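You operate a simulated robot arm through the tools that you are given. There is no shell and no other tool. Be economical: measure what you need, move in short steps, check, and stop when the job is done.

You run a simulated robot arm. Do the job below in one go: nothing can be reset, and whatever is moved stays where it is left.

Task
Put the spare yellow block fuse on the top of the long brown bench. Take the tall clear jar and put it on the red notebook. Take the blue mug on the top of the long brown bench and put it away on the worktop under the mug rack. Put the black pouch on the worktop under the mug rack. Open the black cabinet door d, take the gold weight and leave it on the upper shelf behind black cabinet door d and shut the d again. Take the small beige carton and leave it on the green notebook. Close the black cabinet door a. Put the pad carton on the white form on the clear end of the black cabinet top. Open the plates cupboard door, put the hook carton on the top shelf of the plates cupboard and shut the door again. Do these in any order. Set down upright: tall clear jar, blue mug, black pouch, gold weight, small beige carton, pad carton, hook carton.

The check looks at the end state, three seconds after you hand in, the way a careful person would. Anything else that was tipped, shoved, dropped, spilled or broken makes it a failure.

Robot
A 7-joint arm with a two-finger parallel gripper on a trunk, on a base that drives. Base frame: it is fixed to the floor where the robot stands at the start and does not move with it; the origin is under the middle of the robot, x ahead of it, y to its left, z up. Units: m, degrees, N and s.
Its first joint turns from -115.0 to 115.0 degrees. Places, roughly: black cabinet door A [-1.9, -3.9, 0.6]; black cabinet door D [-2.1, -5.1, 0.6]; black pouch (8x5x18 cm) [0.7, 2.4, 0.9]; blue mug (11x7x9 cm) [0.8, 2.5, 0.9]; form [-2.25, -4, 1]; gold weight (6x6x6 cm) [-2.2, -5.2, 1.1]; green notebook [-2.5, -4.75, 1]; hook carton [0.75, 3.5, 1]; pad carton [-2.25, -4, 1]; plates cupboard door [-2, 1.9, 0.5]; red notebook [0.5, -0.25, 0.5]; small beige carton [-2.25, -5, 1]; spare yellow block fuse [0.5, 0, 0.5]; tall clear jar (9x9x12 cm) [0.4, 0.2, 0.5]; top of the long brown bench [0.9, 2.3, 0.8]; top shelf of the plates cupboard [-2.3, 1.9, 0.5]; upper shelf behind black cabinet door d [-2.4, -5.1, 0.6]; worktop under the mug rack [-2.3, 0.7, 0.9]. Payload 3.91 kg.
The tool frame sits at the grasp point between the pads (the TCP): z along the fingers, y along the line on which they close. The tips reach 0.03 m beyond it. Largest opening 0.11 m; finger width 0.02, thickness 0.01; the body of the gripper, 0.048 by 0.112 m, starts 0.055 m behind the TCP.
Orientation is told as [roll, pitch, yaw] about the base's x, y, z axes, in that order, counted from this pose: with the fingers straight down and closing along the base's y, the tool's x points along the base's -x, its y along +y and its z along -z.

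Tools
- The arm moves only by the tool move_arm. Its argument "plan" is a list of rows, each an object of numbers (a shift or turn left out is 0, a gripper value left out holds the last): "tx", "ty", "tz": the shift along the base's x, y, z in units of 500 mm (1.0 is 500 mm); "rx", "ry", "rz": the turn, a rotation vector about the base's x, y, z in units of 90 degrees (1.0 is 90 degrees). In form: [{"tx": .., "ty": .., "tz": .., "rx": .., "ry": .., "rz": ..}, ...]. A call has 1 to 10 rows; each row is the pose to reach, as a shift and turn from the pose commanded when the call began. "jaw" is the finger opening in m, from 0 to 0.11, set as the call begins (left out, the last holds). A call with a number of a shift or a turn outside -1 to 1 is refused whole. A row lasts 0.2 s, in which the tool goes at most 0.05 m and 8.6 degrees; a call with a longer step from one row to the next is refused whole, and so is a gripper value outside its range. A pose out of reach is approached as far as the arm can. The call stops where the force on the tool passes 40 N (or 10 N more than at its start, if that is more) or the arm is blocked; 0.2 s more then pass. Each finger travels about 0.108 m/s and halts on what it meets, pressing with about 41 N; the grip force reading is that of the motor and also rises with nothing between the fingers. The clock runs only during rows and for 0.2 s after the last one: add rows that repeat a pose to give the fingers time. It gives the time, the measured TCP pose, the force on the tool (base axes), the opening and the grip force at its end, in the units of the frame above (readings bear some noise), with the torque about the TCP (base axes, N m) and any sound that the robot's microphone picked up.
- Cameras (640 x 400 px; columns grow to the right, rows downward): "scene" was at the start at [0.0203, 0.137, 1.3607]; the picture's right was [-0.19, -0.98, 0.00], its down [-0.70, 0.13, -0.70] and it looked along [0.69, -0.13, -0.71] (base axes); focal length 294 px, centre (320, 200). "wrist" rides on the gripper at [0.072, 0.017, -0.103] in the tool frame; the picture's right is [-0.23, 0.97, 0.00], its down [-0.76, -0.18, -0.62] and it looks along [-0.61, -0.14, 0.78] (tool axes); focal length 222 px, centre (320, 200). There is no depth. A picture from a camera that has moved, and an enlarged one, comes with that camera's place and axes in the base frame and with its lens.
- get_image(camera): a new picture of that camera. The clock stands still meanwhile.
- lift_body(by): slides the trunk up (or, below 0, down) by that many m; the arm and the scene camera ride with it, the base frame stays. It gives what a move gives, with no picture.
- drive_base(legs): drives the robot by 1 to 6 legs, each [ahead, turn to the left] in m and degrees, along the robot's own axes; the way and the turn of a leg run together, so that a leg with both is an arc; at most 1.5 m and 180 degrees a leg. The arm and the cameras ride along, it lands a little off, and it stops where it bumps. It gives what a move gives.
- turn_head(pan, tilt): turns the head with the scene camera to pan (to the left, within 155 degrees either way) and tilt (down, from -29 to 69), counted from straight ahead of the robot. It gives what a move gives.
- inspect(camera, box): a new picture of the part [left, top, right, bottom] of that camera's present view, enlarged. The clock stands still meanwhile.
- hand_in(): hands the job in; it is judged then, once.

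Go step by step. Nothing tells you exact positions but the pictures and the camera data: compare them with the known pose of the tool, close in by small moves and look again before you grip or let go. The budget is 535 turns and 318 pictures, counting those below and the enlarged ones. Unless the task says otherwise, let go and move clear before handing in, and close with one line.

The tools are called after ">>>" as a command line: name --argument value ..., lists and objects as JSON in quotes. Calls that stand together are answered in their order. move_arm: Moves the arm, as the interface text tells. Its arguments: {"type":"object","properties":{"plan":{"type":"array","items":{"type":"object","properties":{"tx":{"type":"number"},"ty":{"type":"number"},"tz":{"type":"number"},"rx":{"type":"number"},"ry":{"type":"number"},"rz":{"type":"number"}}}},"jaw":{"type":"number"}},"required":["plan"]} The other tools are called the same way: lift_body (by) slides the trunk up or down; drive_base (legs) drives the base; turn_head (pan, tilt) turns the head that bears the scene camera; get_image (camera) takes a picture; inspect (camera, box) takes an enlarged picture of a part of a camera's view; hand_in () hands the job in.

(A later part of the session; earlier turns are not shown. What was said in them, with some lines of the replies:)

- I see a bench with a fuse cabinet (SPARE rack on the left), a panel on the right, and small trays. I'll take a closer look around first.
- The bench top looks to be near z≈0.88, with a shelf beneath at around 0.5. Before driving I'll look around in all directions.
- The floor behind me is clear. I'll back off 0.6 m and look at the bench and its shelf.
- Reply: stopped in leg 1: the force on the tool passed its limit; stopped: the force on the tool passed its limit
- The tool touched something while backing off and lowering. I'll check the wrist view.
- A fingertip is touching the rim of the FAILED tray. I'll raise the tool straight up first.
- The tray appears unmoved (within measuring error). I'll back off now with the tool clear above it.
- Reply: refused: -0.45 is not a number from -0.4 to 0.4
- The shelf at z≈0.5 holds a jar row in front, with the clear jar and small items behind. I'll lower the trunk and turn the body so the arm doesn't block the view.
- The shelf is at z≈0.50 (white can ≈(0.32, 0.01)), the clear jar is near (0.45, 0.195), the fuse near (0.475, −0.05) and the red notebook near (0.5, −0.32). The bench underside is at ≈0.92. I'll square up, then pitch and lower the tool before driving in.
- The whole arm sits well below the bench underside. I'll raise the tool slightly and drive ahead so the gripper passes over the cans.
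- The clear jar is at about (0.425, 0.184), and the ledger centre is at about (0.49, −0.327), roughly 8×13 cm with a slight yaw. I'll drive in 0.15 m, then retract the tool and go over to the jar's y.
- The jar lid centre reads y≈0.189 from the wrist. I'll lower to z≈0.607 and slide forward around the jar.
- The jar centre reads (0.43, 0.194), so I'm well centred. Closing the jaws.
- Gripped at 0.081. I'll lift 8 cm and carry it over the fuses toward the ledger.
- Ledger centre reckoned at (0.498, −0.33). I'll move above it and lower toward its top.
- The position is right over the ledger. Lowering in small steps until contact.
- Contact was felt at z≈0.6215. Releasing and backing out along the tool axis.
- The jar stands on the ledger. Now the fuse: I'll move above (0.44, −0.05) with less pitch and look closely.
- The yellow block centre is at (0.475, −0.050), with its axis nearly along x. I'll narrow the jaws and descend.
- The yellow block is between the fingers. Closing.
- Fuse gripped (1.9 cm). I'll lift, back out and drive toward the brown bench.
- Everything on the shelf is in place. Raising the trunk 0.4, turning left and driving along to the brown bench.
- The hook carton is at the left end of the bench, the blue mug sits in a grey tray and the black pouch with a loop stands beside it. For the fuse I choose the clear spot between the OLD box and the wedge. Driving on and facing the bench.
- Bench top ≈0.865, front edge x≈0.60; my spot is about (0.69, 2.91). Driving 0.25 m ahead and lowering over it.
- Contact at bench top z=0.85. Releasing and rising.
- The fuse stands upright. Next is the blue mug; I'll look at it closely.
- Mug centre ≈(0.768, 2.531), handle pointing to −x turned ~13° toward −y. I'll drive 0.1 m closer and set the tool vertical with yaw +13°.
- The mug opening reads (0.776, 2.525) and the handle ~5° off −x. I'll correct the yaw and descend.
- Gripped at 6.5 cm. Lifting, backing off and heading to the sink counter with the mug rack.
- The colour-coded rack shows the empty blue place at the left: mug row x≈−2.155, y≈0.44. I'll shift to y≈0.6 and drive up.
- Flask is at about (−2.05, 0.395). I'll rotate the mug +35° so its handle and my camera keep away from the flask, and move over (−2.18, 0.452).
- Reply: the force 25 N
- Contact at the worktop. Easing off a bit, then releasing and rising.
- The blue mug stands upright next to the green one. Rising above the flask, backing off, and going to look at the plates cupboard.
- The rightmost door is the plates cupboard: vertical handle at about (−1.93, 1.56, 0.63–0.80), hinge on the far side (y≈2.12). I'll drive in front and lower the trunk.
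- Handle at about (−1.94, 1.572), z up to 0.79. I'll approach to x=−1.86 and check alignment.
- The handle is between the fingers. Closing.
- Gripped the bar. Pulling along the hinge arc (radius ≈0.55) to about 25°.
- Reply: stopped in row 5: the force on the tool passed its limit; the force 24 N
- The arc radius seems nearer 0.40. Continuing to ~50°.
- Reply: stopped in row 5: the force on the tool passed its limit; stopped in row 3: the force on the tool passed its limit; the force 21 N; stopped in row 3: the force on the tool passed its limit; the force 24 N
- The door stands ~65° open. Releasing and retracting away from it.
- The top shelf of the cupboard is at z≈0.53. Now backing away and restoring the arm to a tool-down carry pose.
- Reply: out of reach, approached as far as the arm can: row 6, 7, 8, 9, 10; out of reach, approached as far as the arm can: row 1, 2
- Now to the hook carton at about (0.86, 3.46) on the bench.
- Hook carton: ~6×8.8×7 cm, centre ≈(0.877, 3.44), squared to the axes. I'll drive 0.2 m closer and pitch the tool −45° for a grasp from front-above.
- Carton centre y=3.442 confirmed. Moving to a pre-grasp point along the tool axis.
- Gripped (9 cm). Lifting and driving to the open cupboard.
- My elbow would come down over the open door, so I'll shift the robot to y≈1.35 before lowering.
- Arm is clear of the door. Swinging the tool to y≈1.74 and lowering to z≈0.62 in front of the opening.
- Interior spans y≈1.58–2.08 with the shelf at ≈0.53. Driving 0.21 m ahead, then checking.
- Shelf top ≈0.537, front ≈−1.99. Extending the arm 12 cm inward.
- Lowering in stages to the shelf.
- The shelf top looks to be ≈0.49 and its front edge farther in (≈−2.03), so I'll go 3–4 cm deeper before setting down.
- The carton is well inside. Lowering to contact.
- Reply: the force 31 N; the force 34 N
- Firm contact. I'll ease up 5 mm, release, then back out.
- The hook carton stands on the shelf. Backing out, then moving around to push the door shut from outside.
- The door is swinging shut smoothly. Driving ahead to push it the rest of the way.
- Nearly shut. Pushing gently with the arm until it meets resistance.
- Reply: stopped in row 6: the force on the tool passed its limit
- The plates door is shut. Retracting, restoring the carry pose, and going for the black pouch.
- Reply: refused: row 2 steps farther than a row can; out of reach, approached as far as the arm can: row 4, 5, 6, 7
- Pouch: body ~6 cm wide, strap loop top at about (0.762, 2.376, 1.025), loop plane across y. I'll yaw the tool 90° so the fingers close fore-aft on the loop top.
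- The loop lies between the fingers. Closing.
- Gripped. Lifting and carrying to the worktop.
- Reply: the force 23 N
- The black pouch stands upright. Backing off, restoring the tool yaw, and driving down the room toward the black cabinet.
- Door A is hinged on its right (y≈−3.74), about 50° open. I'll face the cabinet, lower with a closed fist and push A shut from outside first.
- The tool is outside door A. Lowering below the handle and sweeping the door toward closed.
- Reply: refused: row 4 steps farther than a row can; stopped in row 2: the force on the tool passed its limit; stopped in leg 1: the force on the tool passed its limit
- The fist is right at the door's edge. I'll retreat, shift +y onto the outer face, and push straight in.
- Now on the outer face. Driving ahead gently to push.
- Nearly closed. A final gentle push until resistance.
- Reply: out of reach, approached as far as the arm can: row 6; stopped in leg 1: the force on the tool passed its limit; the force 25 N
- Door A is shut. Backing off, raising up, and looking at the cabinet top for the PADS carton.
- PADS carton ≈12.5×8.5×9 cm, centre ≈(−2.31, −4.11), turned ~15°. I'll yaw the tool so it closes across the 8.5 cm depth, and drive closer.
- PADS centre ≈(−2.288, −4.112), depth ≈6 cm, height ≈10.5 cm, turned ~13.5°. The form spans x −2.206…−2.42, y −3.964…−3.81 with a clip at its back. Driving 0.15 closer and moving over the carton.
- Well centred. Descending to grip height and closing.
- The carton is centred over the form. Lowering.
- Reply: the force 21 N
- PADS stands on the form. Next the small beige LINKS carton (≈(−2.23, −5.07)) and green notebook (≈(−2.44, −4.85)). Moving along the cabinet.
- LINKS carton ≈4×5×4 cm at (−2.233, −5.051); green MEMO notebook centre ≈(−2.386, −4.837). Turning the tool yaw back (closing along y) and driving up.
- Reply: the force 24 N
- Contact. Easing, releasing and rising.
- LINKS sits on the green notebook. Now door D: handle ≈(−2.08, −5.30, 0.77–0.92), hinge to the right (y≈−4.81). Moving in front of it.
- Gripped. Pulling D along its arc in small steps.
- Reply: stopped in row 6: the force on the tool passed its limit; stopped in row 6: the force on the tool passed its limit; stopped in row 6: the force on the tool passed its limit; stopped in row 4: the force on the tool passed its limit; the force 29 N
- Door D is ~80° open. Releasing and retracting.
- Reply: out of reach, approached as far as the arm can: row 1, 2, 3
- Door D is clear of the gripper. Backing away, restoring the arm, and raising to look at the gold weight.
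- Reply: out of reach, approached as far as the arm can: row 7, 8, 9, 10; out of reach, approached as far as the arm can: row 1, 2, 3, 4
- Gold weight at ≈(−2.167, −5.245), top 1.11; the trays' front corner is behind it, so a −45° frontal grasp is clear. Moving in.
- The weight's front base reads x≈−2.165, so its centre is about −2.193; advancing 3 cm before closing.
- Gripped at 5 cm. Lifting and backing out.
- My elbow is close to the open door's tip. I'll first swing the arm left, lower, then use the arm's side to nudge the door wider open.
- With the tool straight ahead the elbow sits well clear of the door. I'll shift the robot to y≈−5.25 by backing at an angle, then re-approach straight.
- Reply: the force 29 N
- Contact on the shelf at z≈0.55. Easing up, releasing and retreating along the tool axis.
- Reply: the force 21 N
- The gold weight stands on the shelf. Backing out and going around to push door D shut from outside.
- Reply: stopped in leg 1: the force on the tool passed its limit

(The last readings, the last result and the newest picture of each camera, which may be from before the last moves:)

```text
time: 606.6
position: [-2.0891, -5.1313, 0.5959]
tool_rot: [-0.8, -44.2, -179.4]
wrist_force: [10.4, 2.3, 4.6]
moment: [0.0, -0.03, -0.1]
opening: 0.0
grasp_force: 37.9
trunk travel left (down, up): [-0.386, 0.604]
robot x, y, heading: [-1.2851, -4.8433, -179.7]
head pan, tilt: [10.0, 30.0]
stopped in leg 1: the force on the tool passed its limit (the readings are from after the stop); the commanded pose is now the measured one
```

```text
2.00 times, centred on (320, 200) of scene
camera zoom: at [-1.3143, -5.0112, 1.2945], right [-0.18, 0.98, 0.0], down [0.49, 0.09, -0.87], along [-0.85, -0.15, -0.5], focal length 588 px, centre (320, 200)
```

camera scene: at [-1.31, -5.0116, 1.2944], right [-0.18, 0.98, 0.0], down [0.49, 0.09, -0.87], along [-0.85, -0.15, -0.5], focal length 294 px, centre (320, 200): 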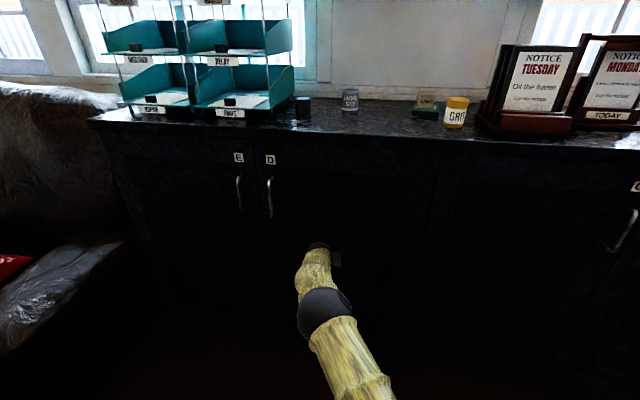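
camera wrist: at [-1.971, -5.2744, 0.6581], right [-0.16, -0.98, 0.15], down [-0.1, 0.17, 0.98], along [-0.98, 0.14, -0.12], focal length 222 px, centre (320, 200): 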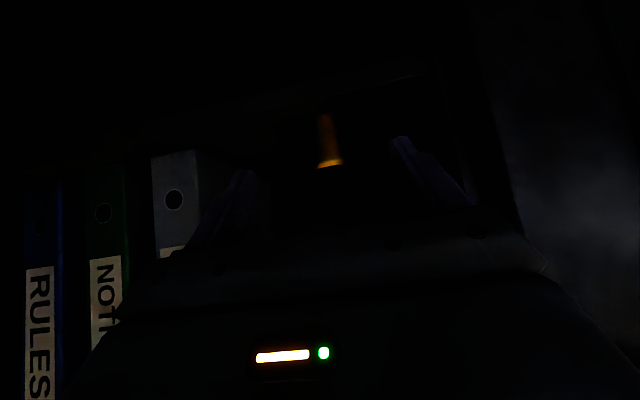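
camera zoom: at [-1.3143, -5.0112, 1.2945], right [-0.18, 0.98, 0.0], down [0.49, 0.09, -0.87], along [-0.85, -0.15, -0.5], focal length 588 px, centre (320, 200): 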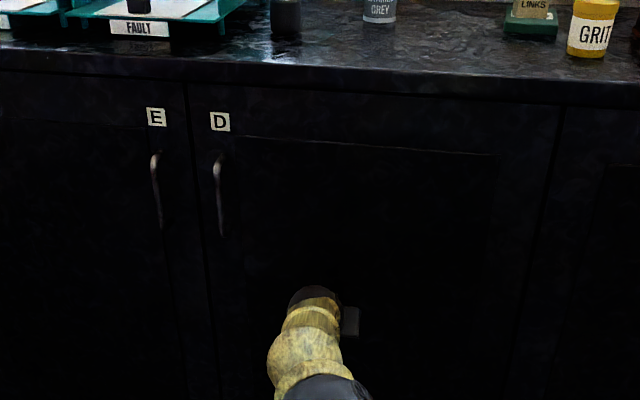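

Door D is shut against resistance. Backing off for a last look at the cabinet.

>>> drive_base --legs '[[-0.45, 0]]'

>>> turn_head --pan -15 --tilt 20

>>> get_image --camera "scene"

>>> inspect --camera "scene" --box '[160, 110, 560, 300]'

```text
time: 609.3
position: [-1.6389, -5.1329, 0.5932]
tool_rot: [-0.9, -44.0, -178.9]
wrist_force: [-0.3, 0.4, -1.0]
moment: [-0.02, 0.01, -0.01]
opening: 0.0
grasp_force: 37.3
trunk travel left (down, up): [-0.386, 0.604]
robot x, y, heading: [-0.8388, -4.8408, -179.6]
head pan, tilt: [10.0, 30.0]
```

```text
time: 610.2
position: [-1.6386, -5.1336, 0.595]
tool_rot: [-0.9, -44.1, -179.1]
wrist_force: [-0.6, -0.3, -1.0]
moment: [0.0, -0.02, 0.01]
opening: 0.0003
grasp_force: 38.2
trunk travel left (down, up): [-0.386, 0.604]
robot x, y, heading: [-0.8344, -4.8383, -179.8]
head pan, tilt: [-15.0, 20.0]
```

```text
91 pictures are left
camera scene: at [-0.8655, -4.9684, 1.3105], right [0.25, 0.97, 0.0], down [0.33, -0.08, -0.94], along [-0.91, 0.23, -0.34], focal length 294 px, centre (320, 200)
```

scene: 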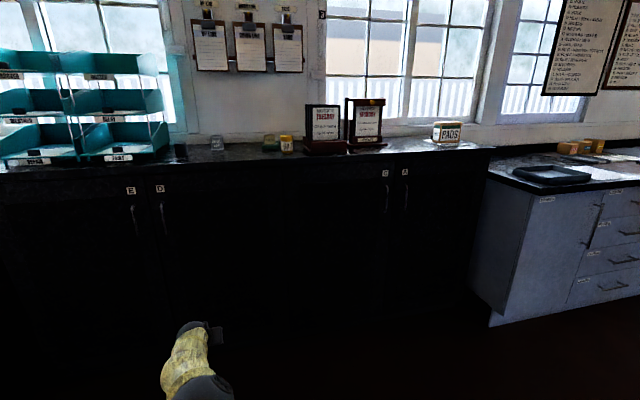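

```text
1.60 times, centred on (360, 205) of scene
camera zoom: at [-0.8655, -4.9684, 1.3105], right [0.25, 0.97, 0.0], down [0.33, -0.08, -0.94], along [-0.91, 0.23, -0.34], focal length 471 px, centre (256, 192)
```

zoom: 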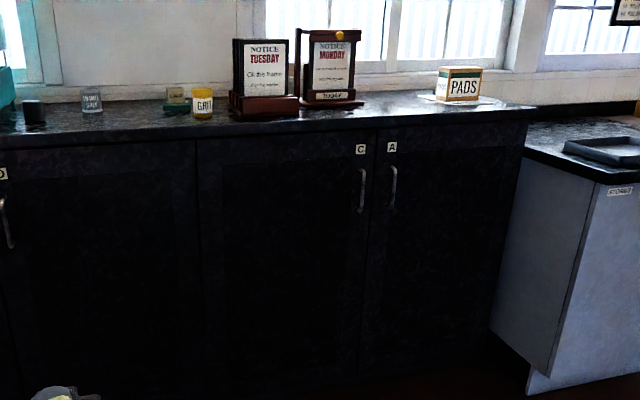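

Doors A and D are shut, PADS sits on the form, and LINKS sits on the green notebook. The fuse, jar, mug, pouch and hook carton were each checked when I set them down, and nothing is held, so I'm handing in.

>>> hand_in

```text
The job is handed in.
```

I did all nine tasks and handed the job in; every item was set down upright, and doors A and D and the plates cupboard door are shut. At the very start a fingertip pressed against the FAILED tray on the first bench. It looked unmoved in the pictures, to within about a centimetre.
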